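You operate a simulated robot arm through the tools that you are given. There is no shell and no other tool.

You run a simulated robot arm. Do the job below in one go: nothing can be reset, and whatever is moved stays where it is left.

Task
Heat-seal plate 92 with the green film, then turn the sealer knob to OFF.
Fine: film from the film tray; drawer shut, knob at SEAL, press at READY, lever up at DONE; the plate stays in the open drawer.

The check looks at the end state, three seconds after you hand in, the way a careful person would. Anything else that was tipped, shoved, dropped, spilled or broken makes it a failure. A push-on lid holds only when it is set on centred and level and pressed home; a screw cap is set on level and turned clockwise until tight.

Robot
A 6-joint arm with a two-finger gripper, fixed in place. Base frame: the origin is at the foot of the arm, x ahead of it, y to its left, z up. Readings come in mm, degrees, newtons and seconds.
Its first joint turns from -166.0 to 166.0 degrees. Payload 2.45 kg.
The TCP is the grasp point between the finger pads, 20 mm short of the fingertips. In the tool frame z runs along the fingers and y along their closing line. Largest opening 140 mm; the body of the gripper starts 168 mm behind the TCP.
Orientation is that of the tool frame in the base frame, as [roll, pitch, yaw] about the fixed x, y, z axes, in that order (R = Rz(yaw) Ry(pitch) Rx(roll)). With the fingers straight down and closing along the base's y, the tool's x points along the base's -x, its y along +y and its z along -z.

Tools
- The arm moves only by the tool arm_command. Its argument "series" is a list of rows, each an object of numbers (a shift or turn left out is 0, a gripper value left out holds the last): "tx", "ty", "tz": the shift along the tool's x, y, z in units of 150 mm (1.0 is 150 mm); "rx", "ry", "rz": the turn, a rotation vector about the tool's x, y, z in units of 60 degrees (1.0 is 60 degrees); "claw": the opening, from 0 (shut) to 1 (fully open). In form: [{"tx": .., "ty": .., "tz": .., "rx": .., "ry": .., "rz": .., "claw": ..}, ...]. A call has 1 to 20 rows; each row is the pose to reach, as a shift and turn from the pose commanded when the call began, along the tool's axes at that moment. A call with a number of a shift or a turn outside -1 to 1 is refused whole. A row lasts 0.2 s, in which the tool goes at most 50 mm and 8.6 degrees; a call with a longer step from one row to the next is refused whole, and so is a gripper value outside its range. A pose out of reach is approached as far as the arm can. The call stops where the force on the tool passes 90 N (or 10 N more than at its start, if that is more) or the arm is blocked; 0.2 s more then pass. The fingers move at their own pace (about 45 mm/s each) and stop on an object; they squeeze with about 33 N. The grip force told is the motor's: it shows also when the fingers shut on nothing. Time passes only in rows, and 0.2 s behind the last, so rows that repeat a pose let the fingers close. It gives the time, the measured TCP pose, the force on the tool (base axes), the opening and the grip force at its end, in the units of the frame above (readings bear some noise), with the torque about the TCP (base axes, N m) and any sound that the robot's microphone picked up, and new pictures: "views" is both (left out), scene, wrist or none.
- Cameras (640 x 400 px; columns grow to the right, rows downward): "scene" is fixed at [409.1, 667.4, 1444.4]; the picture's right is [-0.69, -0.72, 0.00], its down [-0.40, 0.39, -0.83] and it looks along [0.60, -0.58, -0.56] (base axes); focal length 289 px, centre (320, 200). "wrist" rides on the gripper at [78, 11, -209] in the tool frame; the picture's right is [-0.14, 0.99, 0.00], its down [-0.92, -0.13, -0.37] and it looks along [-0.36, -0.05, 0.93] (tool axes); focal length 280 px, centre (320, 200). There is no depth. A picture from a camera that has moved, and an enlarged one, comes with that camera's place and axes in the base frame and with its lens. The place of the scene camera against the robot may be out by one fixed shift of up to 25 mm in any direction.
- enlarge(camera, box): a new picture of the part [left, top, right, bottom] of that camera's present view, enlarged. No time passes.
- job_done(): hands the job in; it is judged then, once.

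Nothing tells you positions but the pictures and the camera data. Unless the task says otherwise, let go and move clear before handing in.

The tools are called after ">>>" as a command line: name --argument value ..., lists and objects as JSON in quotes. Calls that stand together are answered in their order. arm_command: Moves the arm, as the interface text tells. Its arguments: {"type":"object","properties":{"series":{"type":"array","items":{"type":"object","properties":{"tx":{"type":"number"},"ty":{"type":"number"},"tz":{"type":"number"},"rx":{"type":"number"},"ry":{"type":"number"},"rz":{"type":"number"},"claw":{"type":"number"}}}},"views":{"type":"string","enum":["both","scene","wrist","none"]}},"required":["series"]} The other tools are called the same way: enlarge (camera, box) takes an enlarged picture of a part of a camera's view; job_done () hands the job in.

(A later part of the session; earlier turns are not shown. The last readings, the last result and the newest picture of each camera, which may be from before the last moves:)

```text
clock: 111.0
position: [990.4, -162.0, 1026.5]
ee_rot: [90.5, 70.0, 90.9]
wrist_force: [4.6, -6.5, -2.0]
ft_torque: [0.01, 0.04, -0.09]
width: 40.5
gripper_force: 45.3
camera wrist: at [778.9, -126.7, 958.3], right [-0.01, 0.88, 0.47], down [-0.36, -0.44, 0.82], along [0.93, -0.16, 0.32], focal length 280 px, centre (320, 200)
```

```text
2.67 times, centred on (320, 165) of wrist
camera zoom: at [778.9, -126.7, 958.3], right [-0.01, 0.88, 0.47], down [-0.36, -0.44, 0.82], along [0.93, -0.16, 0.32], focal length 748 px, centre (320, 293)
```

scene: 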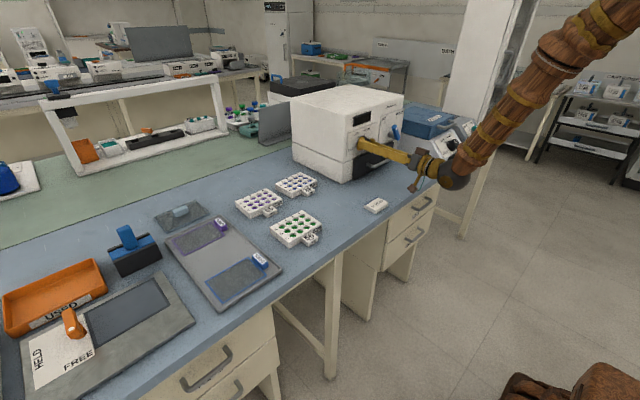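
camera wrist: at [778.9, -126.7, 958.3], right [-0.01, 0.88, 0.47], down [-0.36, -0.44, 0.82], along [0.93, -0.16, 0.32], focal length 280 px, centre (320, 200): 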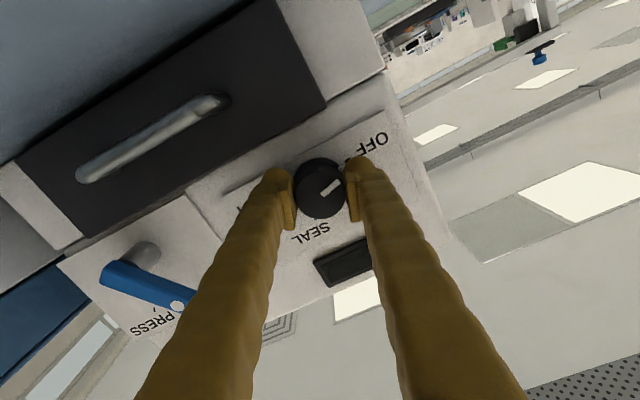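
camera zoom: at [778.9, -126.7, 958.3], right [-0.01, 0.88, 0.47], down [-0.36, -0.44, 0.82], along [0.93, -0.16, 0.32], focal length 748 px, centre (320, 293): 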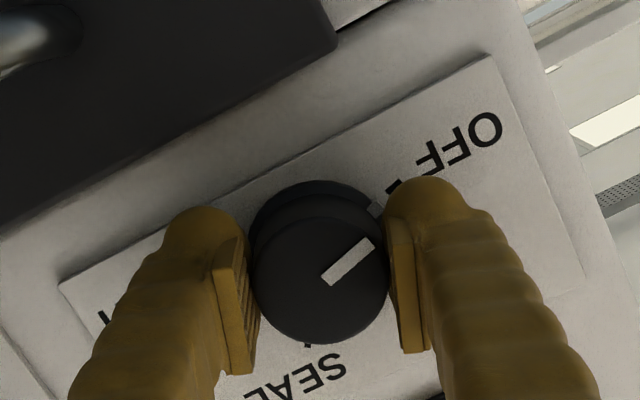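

Knob gripped (40.5 mm) with low side forces. Turning clockwise 60° first.

>>> arm_command --series '[{"rz": 0.12, "claw": 0.2}, {"rz": 0.25, "claw": 0.2}, {"rz": 0.375, "claw": 0.2}, {"rz": 0.5, "claw": 0.2}, {"rz": 0.625, "claw": 0.2}, {"rz": 0.75, "claw": 0.2}, {"rz": 0.875, "claw": 0.2}, {"rz": 1.0, "claw": 0.2}, {"rz": 1.0, "claw": 0.2}]' --views "wrist"

>>> enlarge --camera "scene" --box '[330, 100, 430, 180]'

>>> enlarge --camera "wrist" --box '[245, 90, 395, 240]'

```text
clock: 113.0
position: [989.4, -160.6, 1029.0]
ee_rot: [90.1, 10.1, 90.7]
wrist_force: [-35.4, 12.5, 14.6]
ft_torque: [-0.04, -0.24, 0.11]
width: 40.3
gripper_force: 45.6
camera wrist: at [778.9, -84.1, 1025.8], right [0.0, 0.04, 1.0], down [-0.36, -0.93, 0.03], along [0.93, -0.36, 0.01], focal length 280 px, centre (320, 200)
```

wrist: 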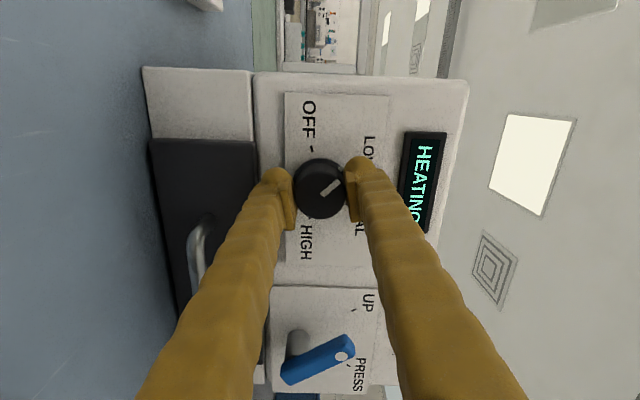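

```text
5.00 times, centred on (380, 140) of scene
camera zoom: at [409.1, 667.4, 1444.4], right [-0.69, -0.72, 0.0], down [-0.4, 0.39, -0.83], along [0.6, -0.58, -0.56], focal length 1447 px, centre (20, 500)
```

zoom: 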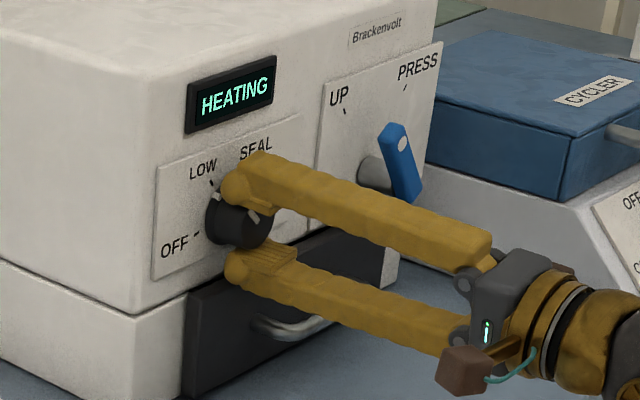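

```text
2.67 times, centred on (320, 165) of wrist
camera zoom: at [778.9, -84.1, 1025.8], right [0.0, 0.04, 1.0], down [-0.36, -0.93, 0.03], along [0.93, -0.36, 0.01], focal length 748 px, centre (320, 293)
```

zoom: 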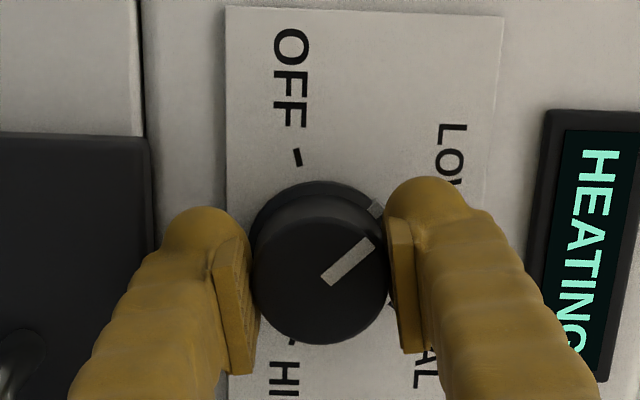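

The knob turns with the grip and the display shows HEATING. Continuing to SEAL (another 60° + 20°).

>>> arm_command --series '[{"rz": 0.12, "claw": 0.2}, {"rz": 0.25, "claw": 0.2}, {"rz": 0.375, "claw": 0.2}, {"rz": 0.5, "claw": 0.2}, {"rz": 0.625, "claw": 0.2}, {"rz": 0.75, "claw": 0.2}, {"rz": 0.875, "claw": 0.2}, {"rz": 1.0, "claw": 0.2}, {"rz": 1.0, "claw": 0.2}]' --views "wrist"

>>> enlarge --camera "scene" --box '[330, 100, 430, 180]'

```text
clock: 115.0
position: [989.2, -162.0, 1028.7]
ee_rot: [90.1, -50.0, 90.5]
wrist_force: [23.6, 2.1, 29.5]
ft_torque: [0.0, -0.24, 0.16]
width: 40.3
gripper_force: 44.8
camera wrist: at [778.6, -121.6, 1096.1], right [0.01, -0.85, 0.53], down [-0.36, -0.5, -0.79], along [0.93, -0.19, -0.31], focal length 280 px, centre (320, 200)
```

wrist: 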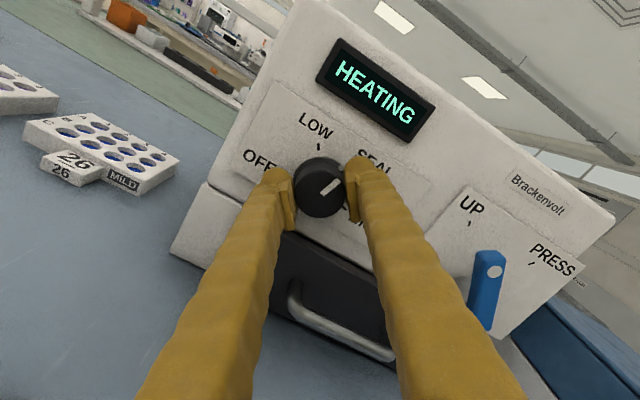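

```text
5.00 times, centred on (380, 140) of scene
camera zoom: at [409.1, 667.4, 1444.4], right [-0.69, -0.72, 0.0], down [-0.4, 0.39, -0.83], along [0.6, -0.58, -0.56], focal length 1447 px, centre (20, 500)
```

zoom: 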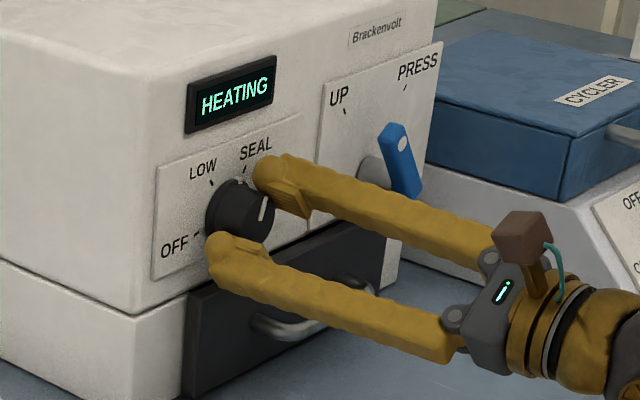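

Another 20° to reach SEAL.

>>> arm_command --series '[{"rz": 0.11, "claw": 0.2}, {"rz": 0.22, "claw": 0.2}, {"rz": 0.333, "claw": 0.2}, {"rz": 0.333, "claw": 0.2}]' --views "wrist"

>>> enlarge --camera "wrist" --box '[230, 40, 440, 240]'

>>> enlarge --camera "scene" --box '[330, 100, 430, 180]'

```text
clock: 116.0
position: [987.2, -161.4, 1027.4]
ee_rot: [90.3, -69.9, 90.3]
wrist_force: [-10.6, -11.7, 34.0]
ft_torque: [-0.04, -0.36, -0.21]
width: 40.6
gripper_force: 45.2
camera wrist: at [778.8, -147.2, 1106.5], right [0.01, -0.98, 0.21], down [-0.37, -0.2, -0.91], along [0.93, -0.07, -0.36], focal length 280 px, centre (320, 200)
```

wrist: 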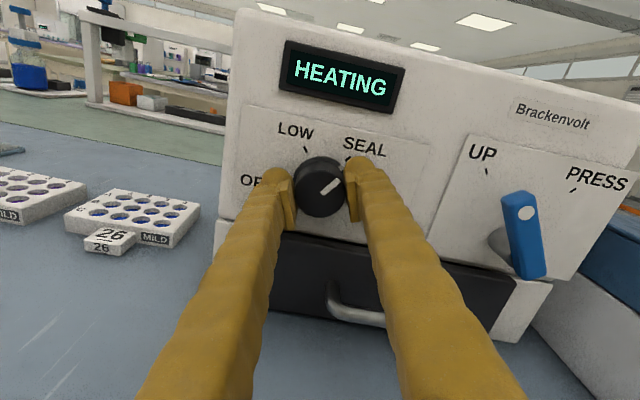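

```text
2.00 times, centred on (335, 140) of wrist
camera zoom: at [778.8, -147.2, 1106.5], right [0.01, -0.98, 0.21], down [-0.37, -0.2, -0.91], along [0.93, -0.07, -0.36], focal length 561 px, centre (290, 320)
```

zoom: 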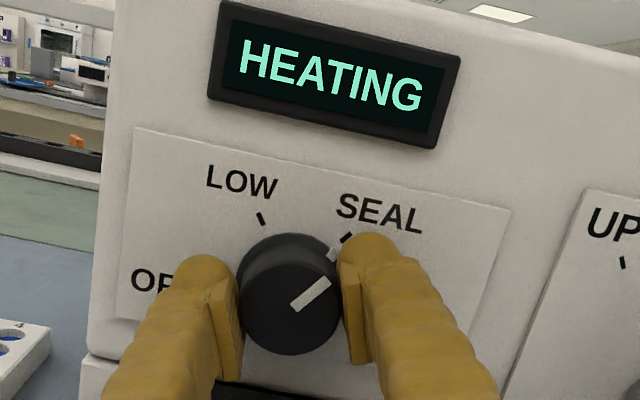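

```text
5.00 times, centred on (380, 140) of scene
camera zoom: at [409.1, 667.4, 1444.4], right [-0.69, -0.72, 0.0], down [-0.4, 0.39, -0.83], along [0.6, -0.58, -0.56], focal length 1447 px, centre (20, 500)
```

zoom: 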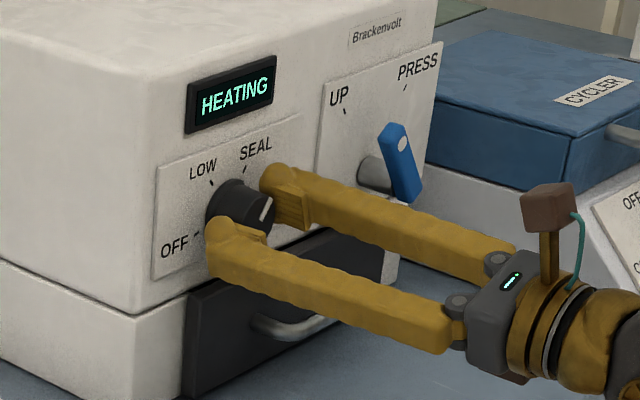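

The knob pointer is at SEAL and the display reads HEATING. Releasing the knob, backing off, and moving toward the lever.

>>> arm_command --series '[{"claw": 0.35}, {"claw": 0.45}, {"claw": 0.45}, {"tz": -0.1, "claw": 0.45}, {"tz": -0.25, "claw": 0.45}, {"tz": -0.45, "claw": 0.45}, {"tz": -0.5, "claw": 0.45}]' --views "wrist"

>>> enlarge --camera "wrist" --box '[230, 60, 440, 240]'

>>> enlarge --camera "wrist" --box '[430, 120, 590, 260]'

```text
clock: 117.6
position: [912.4, -161.1, 1024.9]
ee_rot: [90.3, -69.8, 89.9]
wrist_force: [0.9, -0.9, 0.4]
ft_torque: [0.01, -0.02, -0.01]
width: 63.2
gripper_force: 0.1
camera wrist: at [702.4, -145.2, 1104.0], right [0.0, -0.98, 0.21], down [-0.37, -0.2, -0.91], along [0.93, -0.07, -0.36], focal length 280 px, centre (320, 200)
```

wrist: 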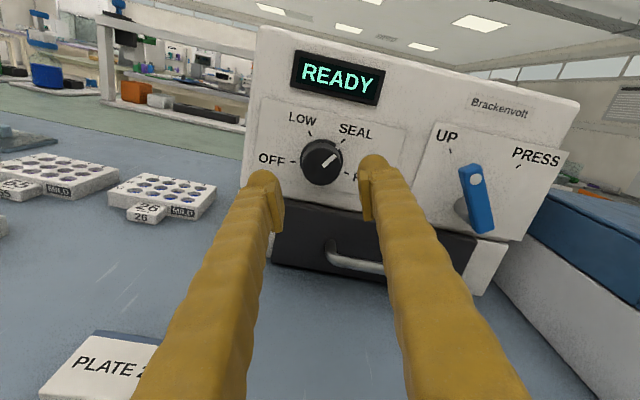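

```text
2.22 times, centred on (335, 150) of wrist
camera zoom: at [702.4, -145.2, 1104.0], right [0.0, -0.98, 0.21], down [-0.37, -0.2, -0.91], along [0.93, -0.07, -0.36], focal length 623 px, centre (287, 311)
```

zoom: 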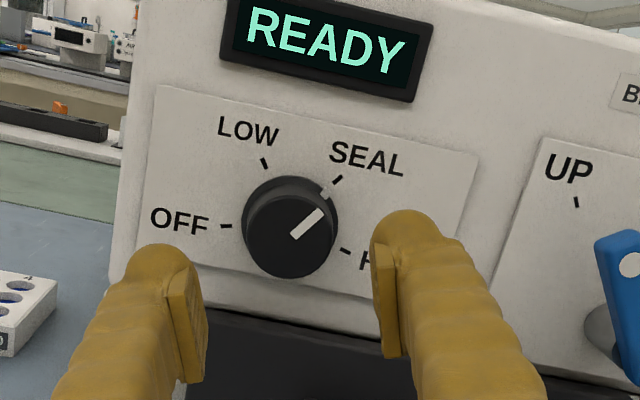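

```text
2.86 times, centred on (510, 190) of wrist
camera zoom: at [702.4, -145.2, 1104.0], right [0.0, -0.98, 0.21], down [-0.37, -0.2, -0.91], along [0.93, -0.07, -0.36], focal length 801 px, centre (-223, 229)
```

zoom: 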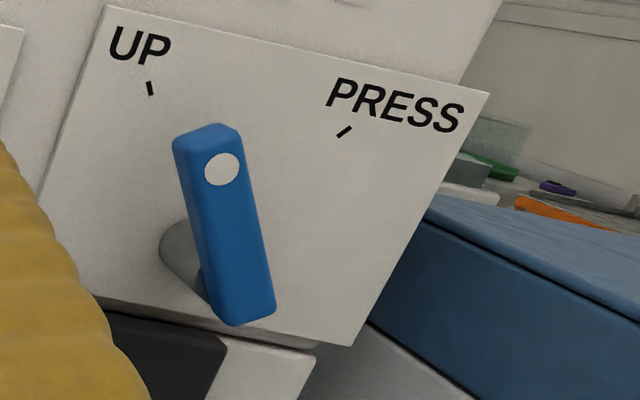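

READY is shown and the knob sits exactly at SEAL. Moving over to the lever with roll ≈145°.

>>> arm_command --series '[{"tx": -0.09, "ty": 0.18, "rz": -0.05, "claw": 0.45}, {"tx": -0.175, "ty": 0.36, "rz": -0.1, "claw": 0.4}, {"tx": -0.26, "ty": 0.54, "rz": -0.15, "claw": 0.35}, {"tx": -0.35, "ty": 0.72, "rz": -0.2, "claw": 0.35}, {"tx": -0.436, "ty": 0.906, "rz": -0.25, "claw": 0.35}, {"tx": -0.436, "ty": 0.906, "rz": -0.25, "claw": 0.35}]' --views "wrist"

>>> enlarge --camera "wrist" --box '[280, 80, 440, 240]'

```text
clock: 119.0
position: [914.1, -311.6, 1011.6]
ee_rot: [90.1, -54.9, 90.0]
wrist_force: [0.3, -0.3, -0.2]
ft_torque: [0.03, 0.01, 0.0]
width: 49.0
gripper_force: 0.0
camera wrist: at [705.5, -276.3, 1082.7], right [0.0, -0.89, 0.46], down [-0.37, -0.43, -0.83], along [0.93, -0.16, -0.33], focal length 280 px, centre (320, 200)
```

wrist: 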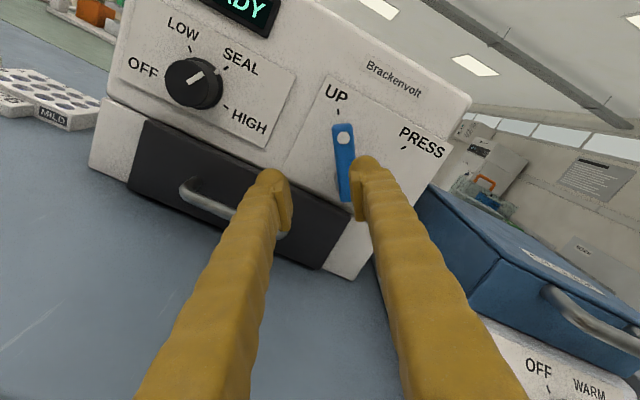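

```text
2.50 times, centred on (360, 160) of wrist
camera zoom: at [705.5, -276.3, 1082.7], right [0.0, -0.89, 0.46], down [-0.37, -0.43, -0.83], along [0.93, -0.16, -0.33], focal length 701 px, centre (220, 300)
```

zoom: 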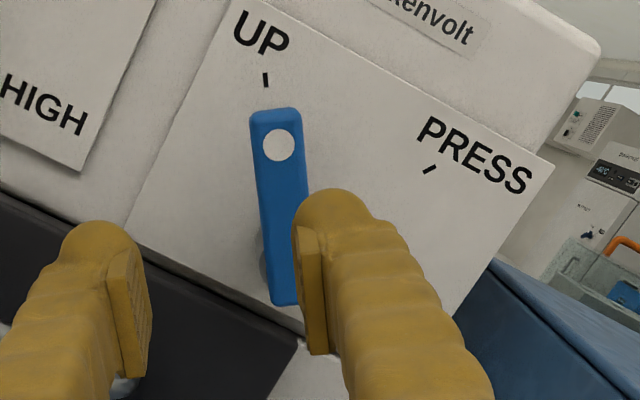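

The lever's front face is at x≈972 and its pivot is near (y −346, z 1008). I'll align the tool axis with the pivot, fingers straddling the lever, and check before advancing.

>>> arm_command --series '[{"tx": -0.05, "ty": 0.058, "tz": 0.0, "rz": 0.014, "claw": 0.35}, {"tx": -0.1, "ty": 0.116, "tz": 0.0, "rz": 0.028, "claw": 0.35}, {"tx": -0.151, "ty": 0.174, "tz": 0.0, "rz": 0.042, "claw": 0.35}, {"tx": -0.151, "ty": 0.174, "tz": 0.08, "rz": 0.042, "claw": 0.35}, {"tx": -0.151, "ty": 0.174, "tz": 0.14, "rz": 0.042, "claw": 0.35}, {"tx": -0.151, "ty": 0.174, "tz": 0.14, "rz": 0.042, "claw": 0.35}]' --views "both"

>>> enlarge --camera "wrist" --box '[240, 70, 400, 230]'

>>> enlarge --camera "scene" --box '[350, 90, 450, 170]'

```text
clock: 120.4
position: [937.1, -346.2, 1007.3]
ee_rot: [90.2, -57.5, 90.1]
wrist_force: [-0.5, 0.4, -1.1]
ft_torque: [0.02, -0.01, -0.03]
width: 49.0
gripper_force: 0.1
camera wrist: at [727.0, -312.9, 1080.6], right [0.0, -0.91, 0.42], down [-0.37, -0.39, -0.84], along [0.93, -0.15, -0.34], focal length 280 px, centre (320, 200)
```

scene: 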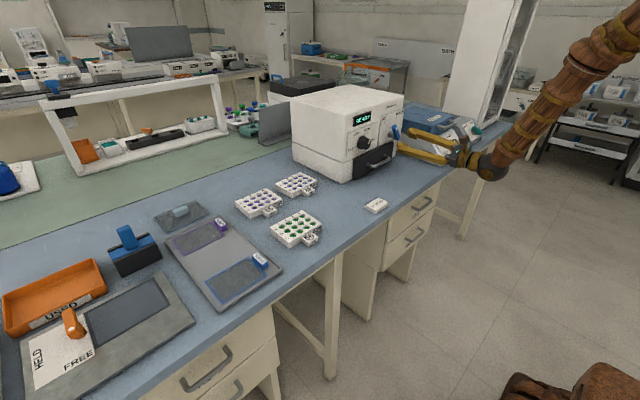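
wrist: 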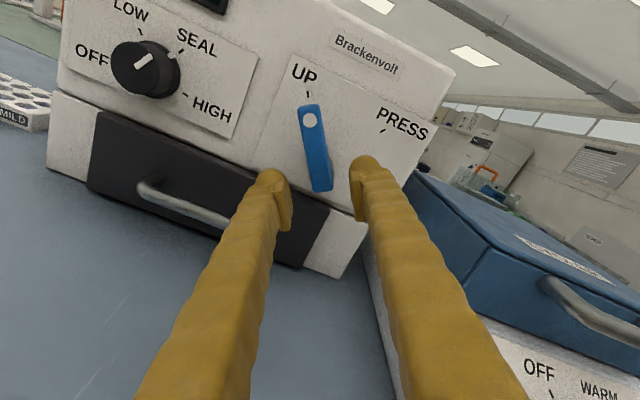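

```text
2.50 times, centred on (320, 150) of wrist
camera zoom: at [727.0, -312.9, 1080.6], right [0.0, -0.91, 0.42], down [-0.37, -0.39, -0.84], along [0.93, -0.15, -0.34], focal length 701 px, centre (320, 325)
```

zoom: 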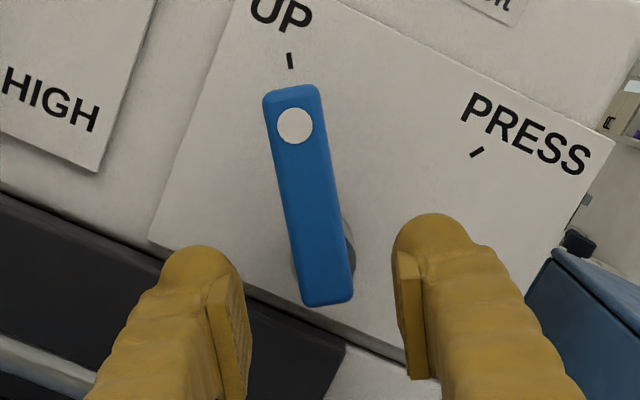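

```text
5.00 times, centred on (400, 130) of scene
camera zoom: at [409.1, 667.4, 1444.4], right [-0.69, -0.72, 0.0], down [-0.4, 0.39, -0.83], along [0.6, -0.58, -0.56], focal length 1447 px, centre (-80, 550)
```

zoom: 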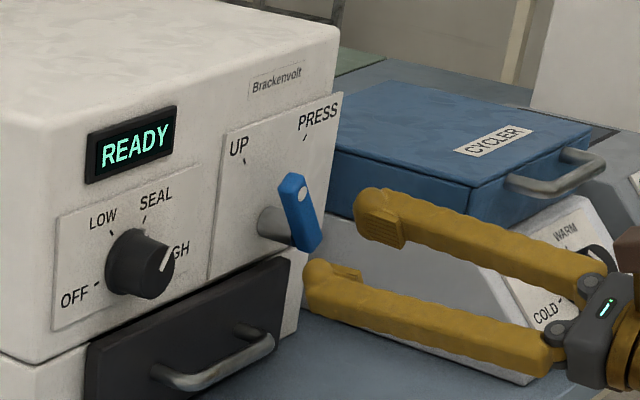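

The display shows READY, and the tool axis is on the lever's pivot within ~2 mm. Advancing to straddle the lever.

>>> arm_command --series '[{"tx": -0.005, "ty": 0.01, "tz": 0.07, "claw": 0.35}, {"tx": -0.005, "ty": 0.01, "tz": 0.13, "claw": 0.35}, {"tx": -0.005, "ty": 0.01, "tz": 0.185, "claw": 0.35}, {"tx": -0.005, "ty": 0.01, "tz": 0.185, "claw": 0.35}]' --views "wrist"

>>> enlarge --camera "wrist" --box '[240, 80, 400, 240]'

>>> enlarge --camera "scene" --box '[350, 90, 450, 170]'

```text
clock: 121.4
position: [966.1, -348.7, 1009.0]
ee_rot: [90.2, -57.5, 90.0]
wrist_force: [-0.1, -0.4, -0.1]
ft_torque: [-0.01, 0.02, 0.01]
width: 49.0
gripper_force: 0.0
camera wrist: at [755.6, -316.3, 1081.7], right [0.0, -0.91, 0.42], down [-0.37, -0.39, -0.84], along [0.93, -0.15, -0.34], focal length 280 px, centre (320, 200)
```

wrist: 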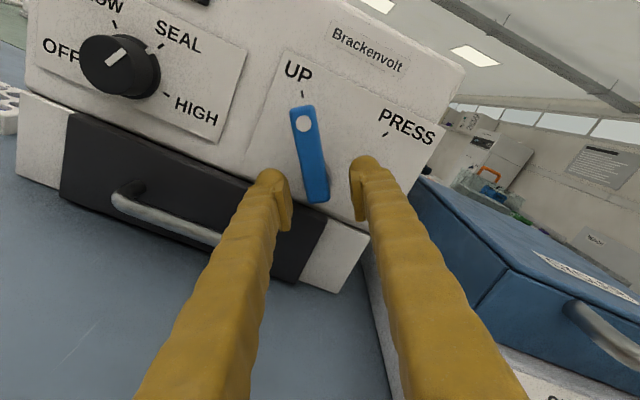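

```text
2.50 times, centred on (320, 160) of wrist
camera zoom: at [755.6, -316.3, 1081.7], right [0.0, -0.91, 0.42], down [-0.37, -0.39, -0.84], along [0.93, -0.15, -0.34], focal length 701 px, centre (320, 300)
```

zoom: 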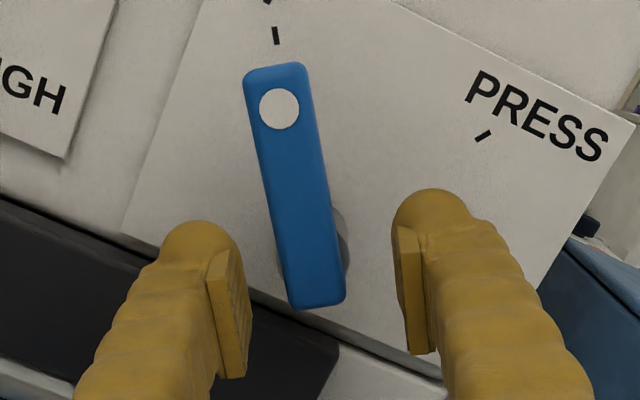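

```text
5.00 times, centred on (400, 130) of scene
camera zoom: at [409.1, 667.4, 1444.4], right [-0.69, -0.72, 0.0], down [-0.4, 0.39, -0.83], along [0.6, -0.58, -0.56], focal length 1447 px, centre (-80, 550)
```

zoom: 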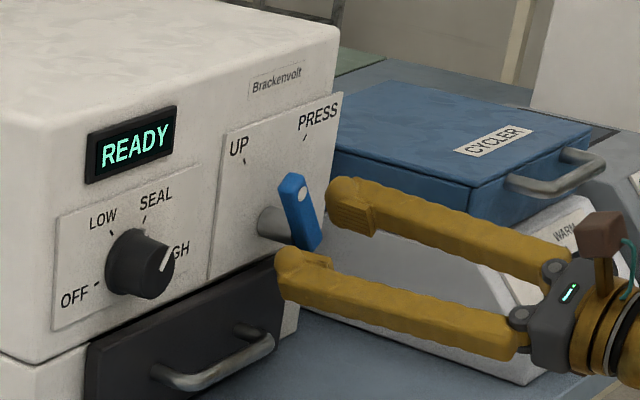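

Well positioned. Closing on the lever.

>>> arm_command --series '[{"claw": 0.25}, {"claw": 0.18}, {"claw": 0.1}, {"claw": 0.05}, {"claw": 0.05}]' --views "wrist"

>>> enlarge --camera "wrist" --box '[240, 80, 400, 240]'

>>> enlarge --camera "scene" --box '[350, 90, 450, 170]'

```text
clock: 122.6
position: [966.2, -346.3, 1008.0]
ee_rot: [90.4, -57.4, 90.1]
wrist_force: [0.6, 29.2, -11.0]
ft_torque: [-0.17, 0.04, 0.36]
width: 18.9
gripper_force: 38.8
camera wrist: at [755.8, -314.9, 1081.1], right [0.01, -0.91, 0.42], down [-0.37, -0.39, -0.84], along [0.93, -0.15, -0.34], focal length 280 px, centre (320, 200)
```

wrist: 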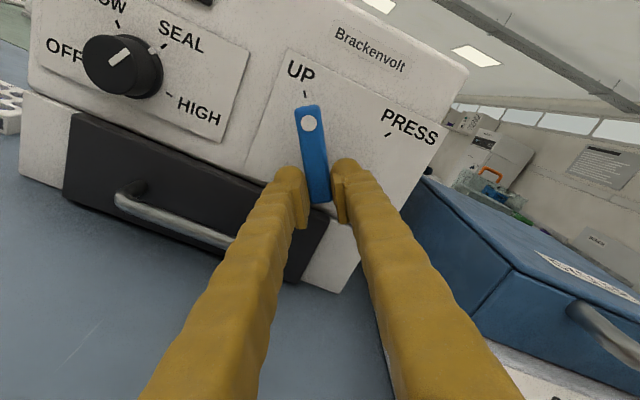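

```text
2.50 times, centred on (320, 160) of wrist
camera zoom: at [755.8, -314.9, 1081.1], right [0.01, -0.91, 0.42], down [-0.37, -0.39, -0.84], along [0.93, -0.15, -0.34], focal length 701 px, centre (320, 300)
```

zoom: 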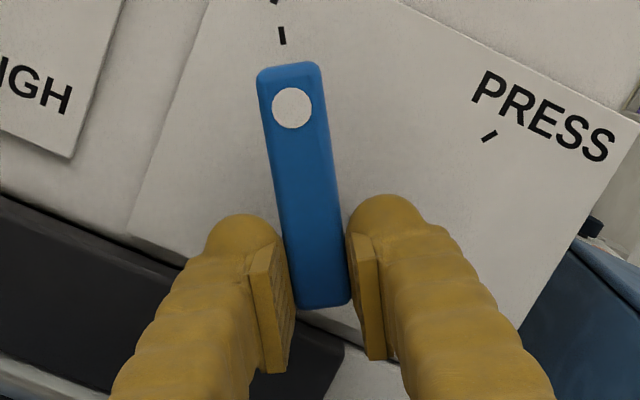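

```text
5.00 times, centred on (400, 130) of scene
camera zoom: at [409.1, 667.4, 1444.4], right [-0.69, -0.72, 0.0], down [-0.4, 0.39, -0.83], along [0.6, -0.58, -0.56], focal length 1447 px, centre (-80, 550)
```

zoom: 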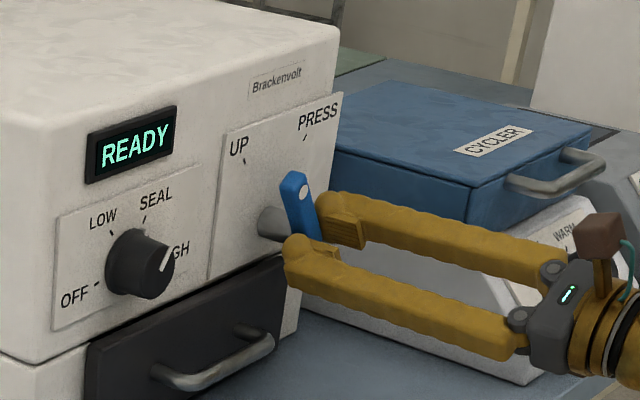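

Lever gripped (18.9 mm). Relieving 1 mm side load and turning clockwise toward PRESS.

>>> arm_command --series '[{"ty": -0.0067, "rz": 0.0, "claw": 0.05}, {"ty": -0.0067, "rz": 0.12, "claw": 0.05}, {"ty": -0.0067, "rz": 0.25, "claw": 0.05}, {"ty": -0.0067, "rz": 0.375, "claw": 0.05}, {"ty": -0.0067, "rz": 0.5, "claw": 0.05}, {"ty": -0.0067, "rz": 0.625, "claw": 0.05}, {"ty": -0.0067, "rz": 0.75, "claw": 0.05}, {"ty": -0.0067, "rz": 0.875, "claw": 0.05}, {"ty": -0.0067, "rz": 1.0, "claw": 0.05}]' --views "wrist"

>>> enlarge --camera "scene" --box '[350, 90, 450, 170]'

>>> enlarge --camera "wrist" --box '[200, 40, 420, 240]'

```text
clock: 124.6
position: [963.7, -343.5, 1008.2]
ee_rot: [-90.4, -62.5, -89.4]
wrist_force: [-6.6, 62.9, -3.3]
ft_torque: [-0.06, -0.07, 0.63]
width: 18.8
gripper_force: 44.4
camera wrist: at [754.9, -391.0, 1073.4], right [0.0, -0.81, -0.58], down [-0.37, 0.54, -0.76], along [0.93, 0.22, -0.3], focal length 280 px, centre (320, 200)
```

wrist: 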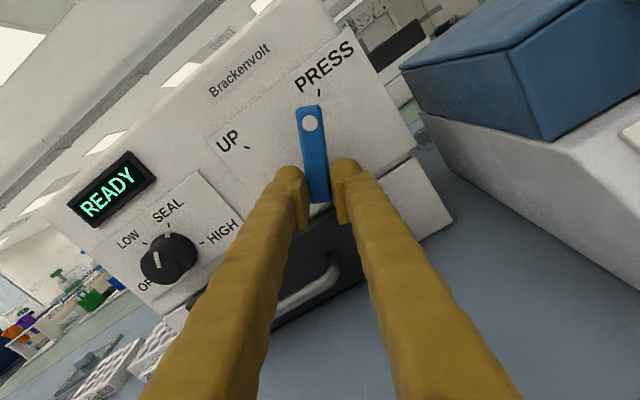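

```text
5.00 times, centred on (400, 130) of scene
camera zoom: at [409.1, 667.4, 1444.4], right [-0.69, -0.72, 0.0], down [-0.4, 0.39, -0.83], along [0.6, -0.58, -0.56], focal length 1447 px, centre (-80, 550)
```

zoom: 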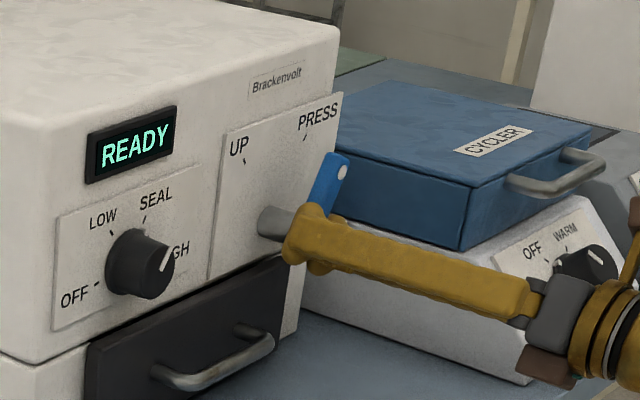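

```text
2.00 times, centred on (310, 140) of wrist
camera zoom: at [754.9, -391.0, 1073.4], right [0.0, -0.81, -0.58], down [-0.37, 0.54, -0.76], along [0.93, 0.22, -0.3], focal length 561 px, centre (340, 320)
```

zoom: 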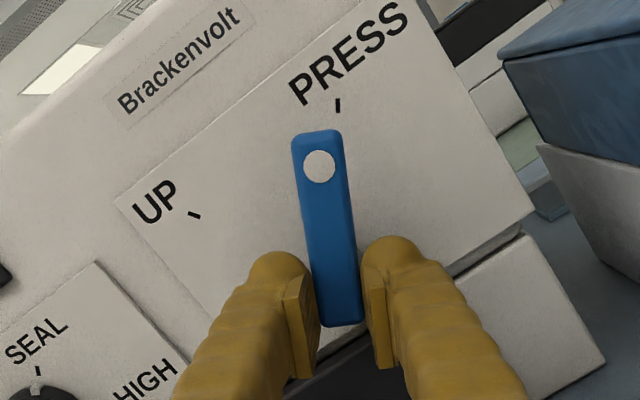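

The lever is ~7° short of PRESS. Relieving the side load by 2 mm and completing the turn.

>>> arm_command --series '[{"tx": -0.0062, "ty": -0.0118, "rz": 0.04, "claw": 0.05}, {"tx": -0.0062, "ty": -0.0118, "rz": 0.09, "claw": 0.05}, {"tx": -0.0062, "ty": -0.0118, "rz": 0.13, "claw": 0.05}]' --views "wrist"

>>> enlarge --camera "scene" --box '[350, 90, 450, 170]'

>>> enlarge --camera "wrist" --box '[200, 40, 420, 240]'

```text
clock: 125.4
position: [963.6, -344.4, 1008.2]
ee_rot: [-90.1, -54.7, -89.7]
wrist_force: [-6.9, 42.7, 2.0]
ft_torque: [-0.35, -0.02, 0.48]
width: 19.0
gripper_force: 43.9
camera wrist: at [754.7, -398.5, 1066.6], right [0.0, -0.73, -0.68], down [-0.37, 0.63, -0.68], along [0.93, 0.26, -0.27], focal length 280 px, centre (320, 200)
```

wrist: 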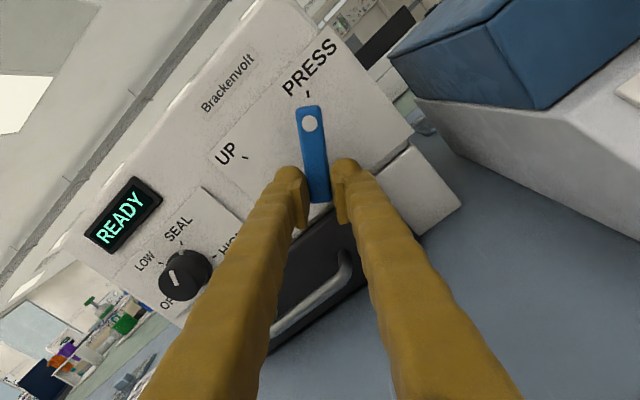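

```text
5.00 times, centred on (400, 130) of scene
camera zoom: at [409.1, 667.4, 1444.4], right [-0.69, -0.72, 0.0], down [-0.4, 0.39, -0.83], along [0.6, -0.58, -0.56], focal length 1447 px, centre (-80, 550)
```

zoom: 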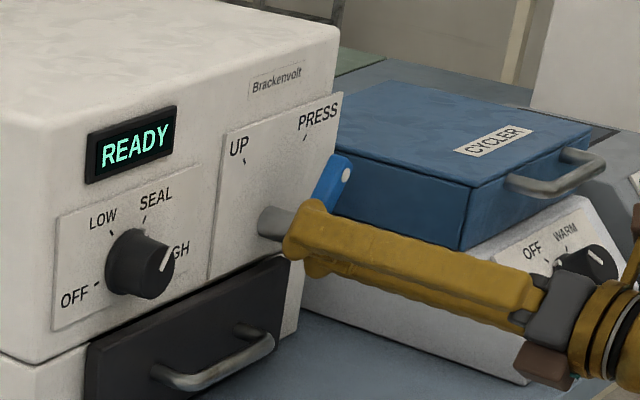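

```text
2.00 times, centred on (310, 140) of wrist
camera zoom: at [754.7, -398.5, 1066.6], right [0.0, -0.73, -0.68], down [-0.37, 0.63, -0.68], along [0.93, 0.26, -0.27], focal length 561 px, centre (340, 320)
```

zoom: 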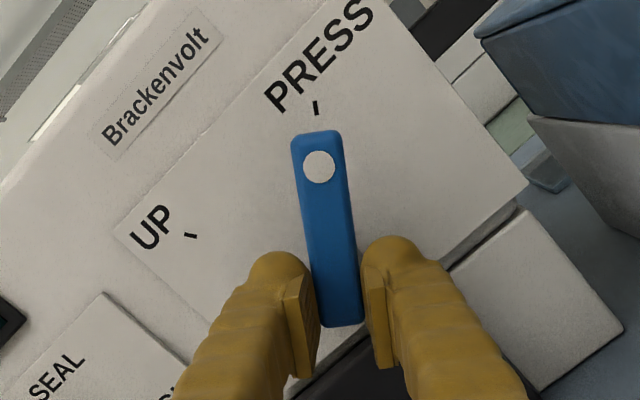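

Nearly aligned with PRESS but still READY. Turning 3° more.

>>> arm_command --series '[{"tx": -0.003, "ty": -0.006, "rz": 0.03, "claw": 0.05}, {"tx": -0.003, "ty": -0.006, "rz": 0.05, "claw": 0.05}]' --views "wrist"

>>> enlarge --camera "wrist" --box '[60, 40, 420, 300]'

```text
clock: 126.0
position: [964.3, -343.8, 1008.5]
ee_rot: [-90.1, -51.7, -89.9]
wrist_force: [-6.9, 16.9, 2.0]
ft_torque: [-1.29, -0.01, 0.18]
width: 19.5
gripper_force: 45.1
camera wrist: at [754.6, -401.2, 1064.1], right [0.0, -0.69, -0.72], down [-0.37, 0.67, -0.64], along [0.93, 0.27, -0.26], focal length 280 px, centre (320, 200)
```

wrist: 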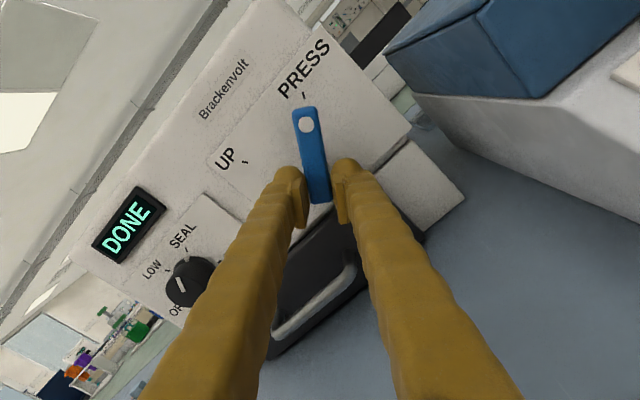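

```text
1.54 times, centred on (240, 170) of wrist
camera zoom: at [754.6, -401.2, 1064.1], right [0.0, -0.69, -0.72], down [-0.37, 0.67, -0.64], along [0.93, 0.27, -0.26], focal length 431 px, centre (443, 246)
```

zoom: 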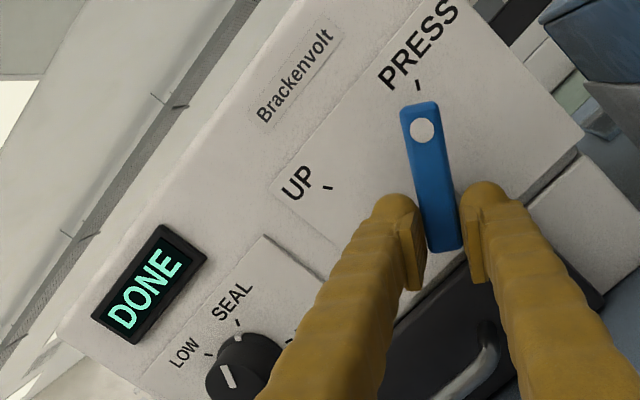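

DONE is displayed. Turning the lever back up now.

>>> arm_command --series '[{"rz": -0.14, "claw": 0.05}, {"rz": -0.28, "claw": 0.05}, {"rz": -0.42, "claw": 0.05}, {"rz": -0.56, "claw": 0.05}, {"rz": -0.7, "claw": 0.05}, {"rz": -0.84, "claw": 0.05}, {"rz": -0.98, "claw": 0.05}]' --views "none"

>>> arm_command --series '[{"rz": -0.1, "claw": 0.05}, {"rz": -0.19, "claw": 0.05}]' --views "wrist"

>>> enlarge --camera "scene" --box '[350, 90, 450, 170]'

>>> enlarge --camera "wrist" --box '[240, 60, 400, 220]'

```text
clock: 127.6
position: [963.3, -344.6, 1008.3]
ee_rot: [90.1, -69.4, 90.0]
wrist_force: [-1.3, -50.0, 2.6]
ft_torque: [0.07, -0.03, -0.54]
width: 18.8
gripper_force: 43.9
```

```text
clock: 128.2
position: [964.6, -346.6, 1008.4]
ee_rot: [90.1, -58.1, 89.9]
wrist_force: [-28.7, -59.0, 7.5]
ft_torque: [0.02, -0.08, -0.82]
width: 19.5
gripper_force: 44.1
camera wrist: at [754.6, -313.5, 1081.9], right [0.0, -0.91, 0.41], down [-0.37, -0.38, -0.85], along [0.93, -0.15, -0.34], focal length 280 px, centre (320, 200)
```

wrist: 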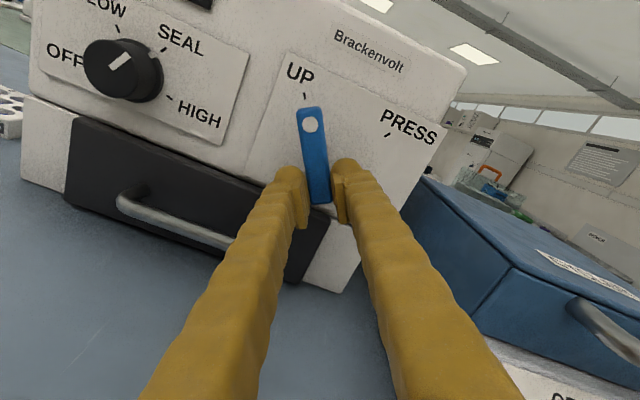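

```text
5.00 times, centred on (400, 130) of scene
camera zoom: at [409.1, 667.4, 1444.4], right [-0.69, -0.72, 0.0], down [-0.4, 0.39, -0.83], along [0.6, -0.58, -0.56], focal length 1447 px, centre (-80, 550)
```

zoom: 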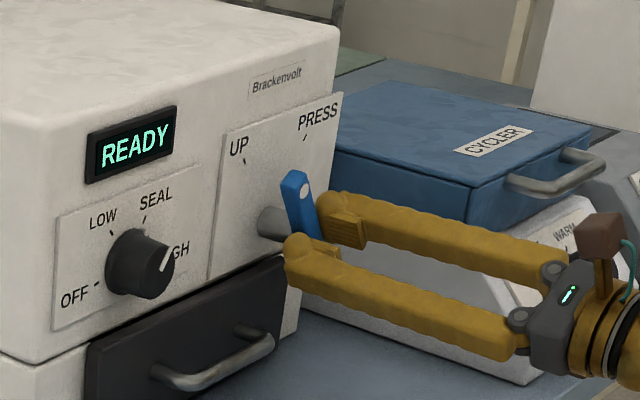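

```text
2.50 times, centred on (320, 140) of wrist
camera zoom: at [754.6, -313.5, 1081.9], right [0.0, -0.91, 0.41], down [-0.37, -0.38, -0.85], along [0.93, -0.15, -0.34], focal length 701 px, centre (320, 350)
```

zoom: 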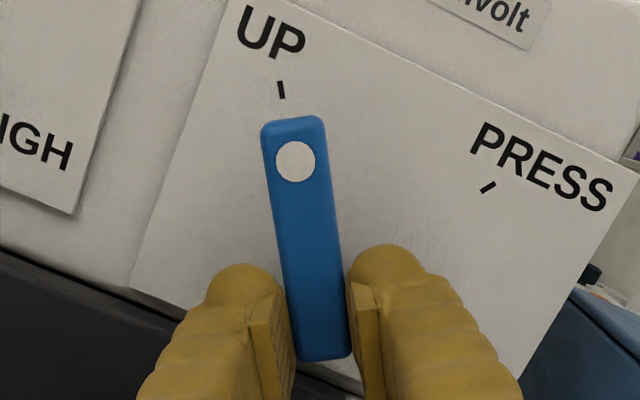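

The lever is back at UP and the display has returned to READY after DONE. Relieving side load, releasing, and backing off.

>>> arm_command --series '[{"tx": -0.005, "ty": 0.0085, "claw": 0.05}, {"tx": -0.005, "ty": 0.0085, "claw": 0.2}, {"tx": -0.005, "ty": 0.0085, "claw": 0.35}, {"tx": -0.005, "ty": 0.0085, "claw": 0.35}, {"tx": -0.005, "ty": 0.0085, "tz": -0.1, "claw": 0.35}, {"tx": -0.005, "ty": 0.0085, "tz": -0.3, "claw": 0.35}, {"tx": -0.005, "ty": 0.0085, "tz": -0.55, "claw": 0.35}, {"tx": -0.005, "ty": 0.0085, "tz": -0.55, "claw": 0.35}]' --views "both"

>>> enlarge --camera "scene" --box '[340, 90, 440, 170]'

>>> enlarge --camera "wrist" --box '[60, 0, 440, 240]'

```text
clock: 130.0
position: [883.0, -347.6, 1008.7]
ee_rot: [90.2, -57.9, 90.2]
wrist_force: [-0.6, 0.3, 0.2]
ft_torque: [-0.01, 0.0, 0.01]
width: 49.1
gripper_force: 0.0
camera wrist: at [672.5, -315.8, 1081.5], right [0.0, -0.91, 0.41], down [-0.37, -0.38, -0.85], along [0.93, -0.15, -0.34], focal length 280 px, centre (320, 200)
```

scene: 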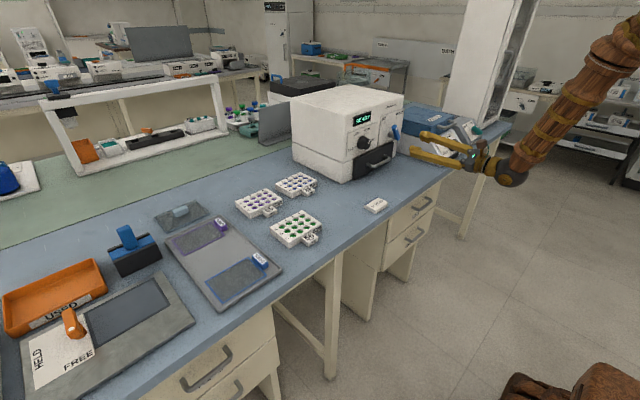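
wrist: 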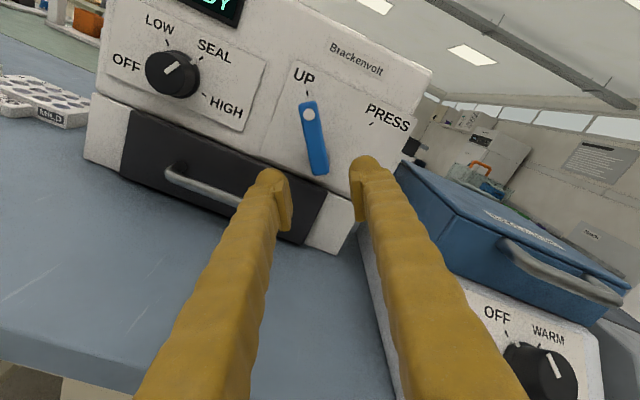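

```text
5.00 times, centred on (390, 130) of scene
camera zoom: at [409.1, 667.4, 1444.4], right [-0.69, -0.72, 0.0], down [-0.4, 0.39, -0.83], along [0.6, -0.58, -0.56], focal length 1447 px, centre (-30, 550)
```

zoom: 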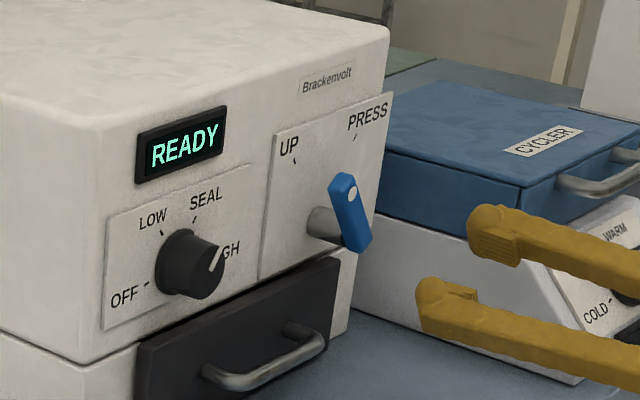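

```text
1.67 times, centred on (250, 120) of wrist
camera zoom: at [672.5, -315.8, 1081.5], right [0.0, -0.91, 0.41], down [-0.37, -0.38, -0.85], along [0.93, -0.15, -0.34], focal length 467 px, centre (437, 333)
```

zoom: 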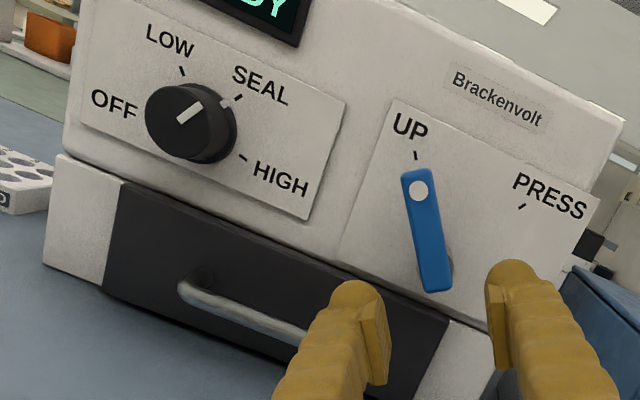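

Lever is up. Now moving to the knob to turn it back to OFF, starting from the roll I left it at.

>>> arm_command --series '[{"tx": 0.11, "ty": -0.147, "rz": 0.025, "claw": 0.4}, {"tx": 0.222, "ty": -0.293, "rz": 0.05, "claw": 0.45}, {"tx": 0.334, "ty": -0.44, "rz": 0.075, "claw": 0.45}, {"tx": 0.445, "ty": -0.587, "rz": 0.1, "claw": 0.45}, {"tx": 0.445, "ty": -0.587, "rz": 0.1, "claw": 0.45}]' --views "none"

>>> arm_command --series '[{"tx": 0.09, "ty": -0.144, "tz": 0.06, "rz": 0.033, "claw": 0.45}, {"tx": 0.18, "ty": -0.287, "tz": 0.12, "rz": 0.067, "claw": 0.45}, {"tx": 0.273, "ty": -0.431, "tz": 0.193, "rz": 0.1, "claw": 0.45}, {"tx": 0.273, "ty": -0.431, "tz": 0.193, "rz": 0.1, "claw": 0.45}, {"tx": 0.273, "ty": -0.431, "tz": 0.193, "rz": 0.1, "claw": 0.45}]' --views "wrist"

>>> enlarge --camera "wrist" --box '[240, 80, 400, 240]'

```text
clock: 131.2
position: [880.8, -236.6, 1018.8]
ee_rot: [90.2, -64.1, 90.0]
wrist_force: [-0.5, -0.5, -0.7]
ft_torque: [0.02, 0.01, 0.0]
width: 63.0
gripper_force: 0.1
```

```text
clock: 132.4
position: [912.0, -156.6, 1026.9]
ee_rot: [90.2, -70.1, 89.9]
wrist_force: [-0.8, -0.6, 0.4]
ft_torque: [0.01, 0.04, 0.0]
width: 63.2
gripper_force: 0.1
camera wrist: at [702.7, -141.1, 1105.7], right [0.0, -0.98, 0.21], down [-0.37, -0.2, -0.91], along [0.93, -0.07, -0.36], focal length 280 px, centre (320, 200)
```

wrist: 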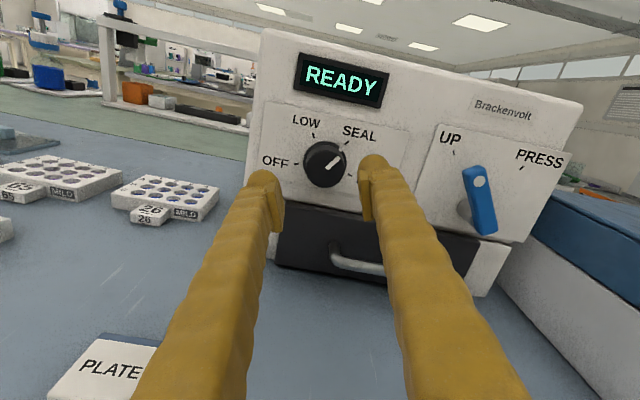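

```text
2.50 times, centred on (320, 160) of wrist
camera zoom: at [702.7, -141.1, 1105.7], right [0.0, -0.98, 0.21], down [-0.37, -0.2, -0.91], along [0.93, -0.07, -0.36], focal length 701 px, centre (320, 300)
```

zoom: 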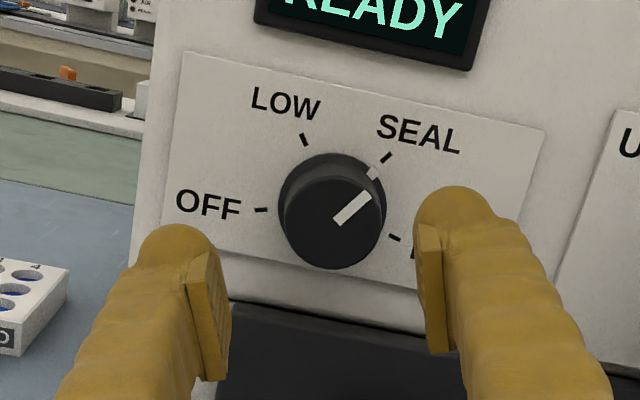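

The knob is 6 mm to the side. I'll correct and advance to surround it, then close.

>>> arm_command --series '[{"tx": -0.0086, "ty": 0.0373, "tz": 0.05, "claw": 0.45}, {"tx": -0.0086, "ty": 0.0373, "tz": 0.2, "claw": 0.45}, {"tx": -0.0086, "ty": 0.0373, "tz": 0.33, "claw": 0.45}, {"tx": -0.0086, "ty": 0.0373, "tz": 0.43, "claw": 0.45}, {"tx": -0.0086, "ty": 0.0373, "tz": 0.507, "claw": 0.45}, {"tx": -0.0086, "ty": 0.0373, "tz": 0.507, "claw": 0.45}]' --views "wrist"

>>> enlarge --camera "wrist" --box '[240, 90, 400, 250]'

```text
clock: 133.8
position: [986.0, -165.5, 1027.2]
ee_rot: [90.4, -70.0, 90.1]
wrist_force: [-0.3, -0.1, 0.3]
ft_torque: [0.0, -0.01, 0.0]
width: 63.1
gripper_force: 0.1
camera wrist: at [775.9, -149.0, 1105.4], right [0.01, -0.98, 0.21], down [-0.37, -0.2, -0.91], along [0.93, -0.07, -0.36], focal length 280 px, centre (320, 200)
```

wrist: 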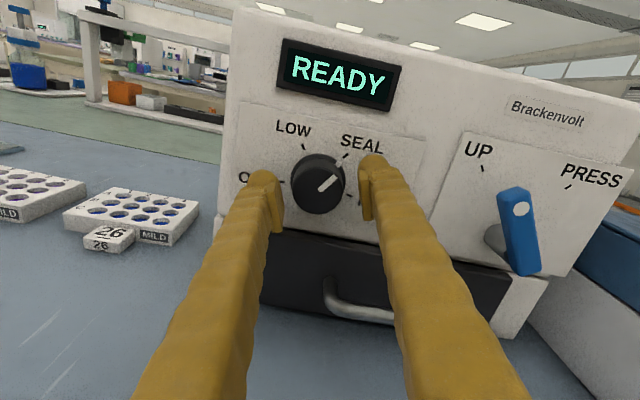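

```text
2.50 times, centred on (320, 170) of wrist
camera zoom: at [775.9, -149.0, 1105.4], right [0.01, -0.98, 0.21], down [-0.37, -0.2, -0.91], along [0.93, -0.07, -0.36], focal length 701 px, centre (320, 275)
```

zoom: 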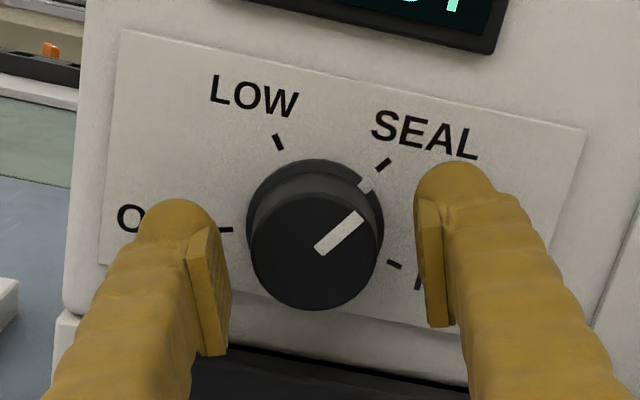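

Fine-centring by ~1 mm and closing on the knob.

>>> arm_command --series '[{"tx": 0.0067, "ty": -0.0067, "tz": 0.02, "claw": 0.45}, {"tx": 0.0067, "ty": -0.0067, "tz": 0.02, "claw": 0.38}, {"tx": 0.0067, "ty": -0.0067, "tz": 0.02, "claw": 0.3}, {"tx": 0.0067, "ty": -0.0067, "tz": 0.02, "claw": 0.25}, {"tx": 0.0067, "ty": -0.0067, "tz": 0.02, "claw": 0.2}, {"tx": 0.0067, "ty": -0.0067, "tz": 0.02, "claw": 0.2}, {"tx": 0.0067, "ty": -0.0067, "tz": 0.02, "claw": 0.2}]' --views "wrist"

```text
clock: 135.4
position: [989.5, -162.6, 1027.8]
ee_rot: [90.5, -70.1, 90.0]
wrist_force: [6.1, 25.3, -4.5]
ft_torque: [0.0, 0.03, 0.25]
width: 40.3
gripper_force: 45.4
camera wrist: at [779.7, -147.6, 1106.3], right [0.01, -0.98, 0.21], down [-0.37, -0.2, -0.91], along [0.93, -0.07, -0.36], focal length 280 px, centre (320, 200)
```

wrist: 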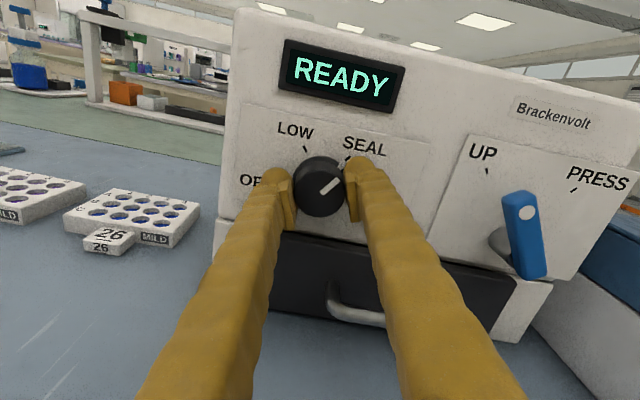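

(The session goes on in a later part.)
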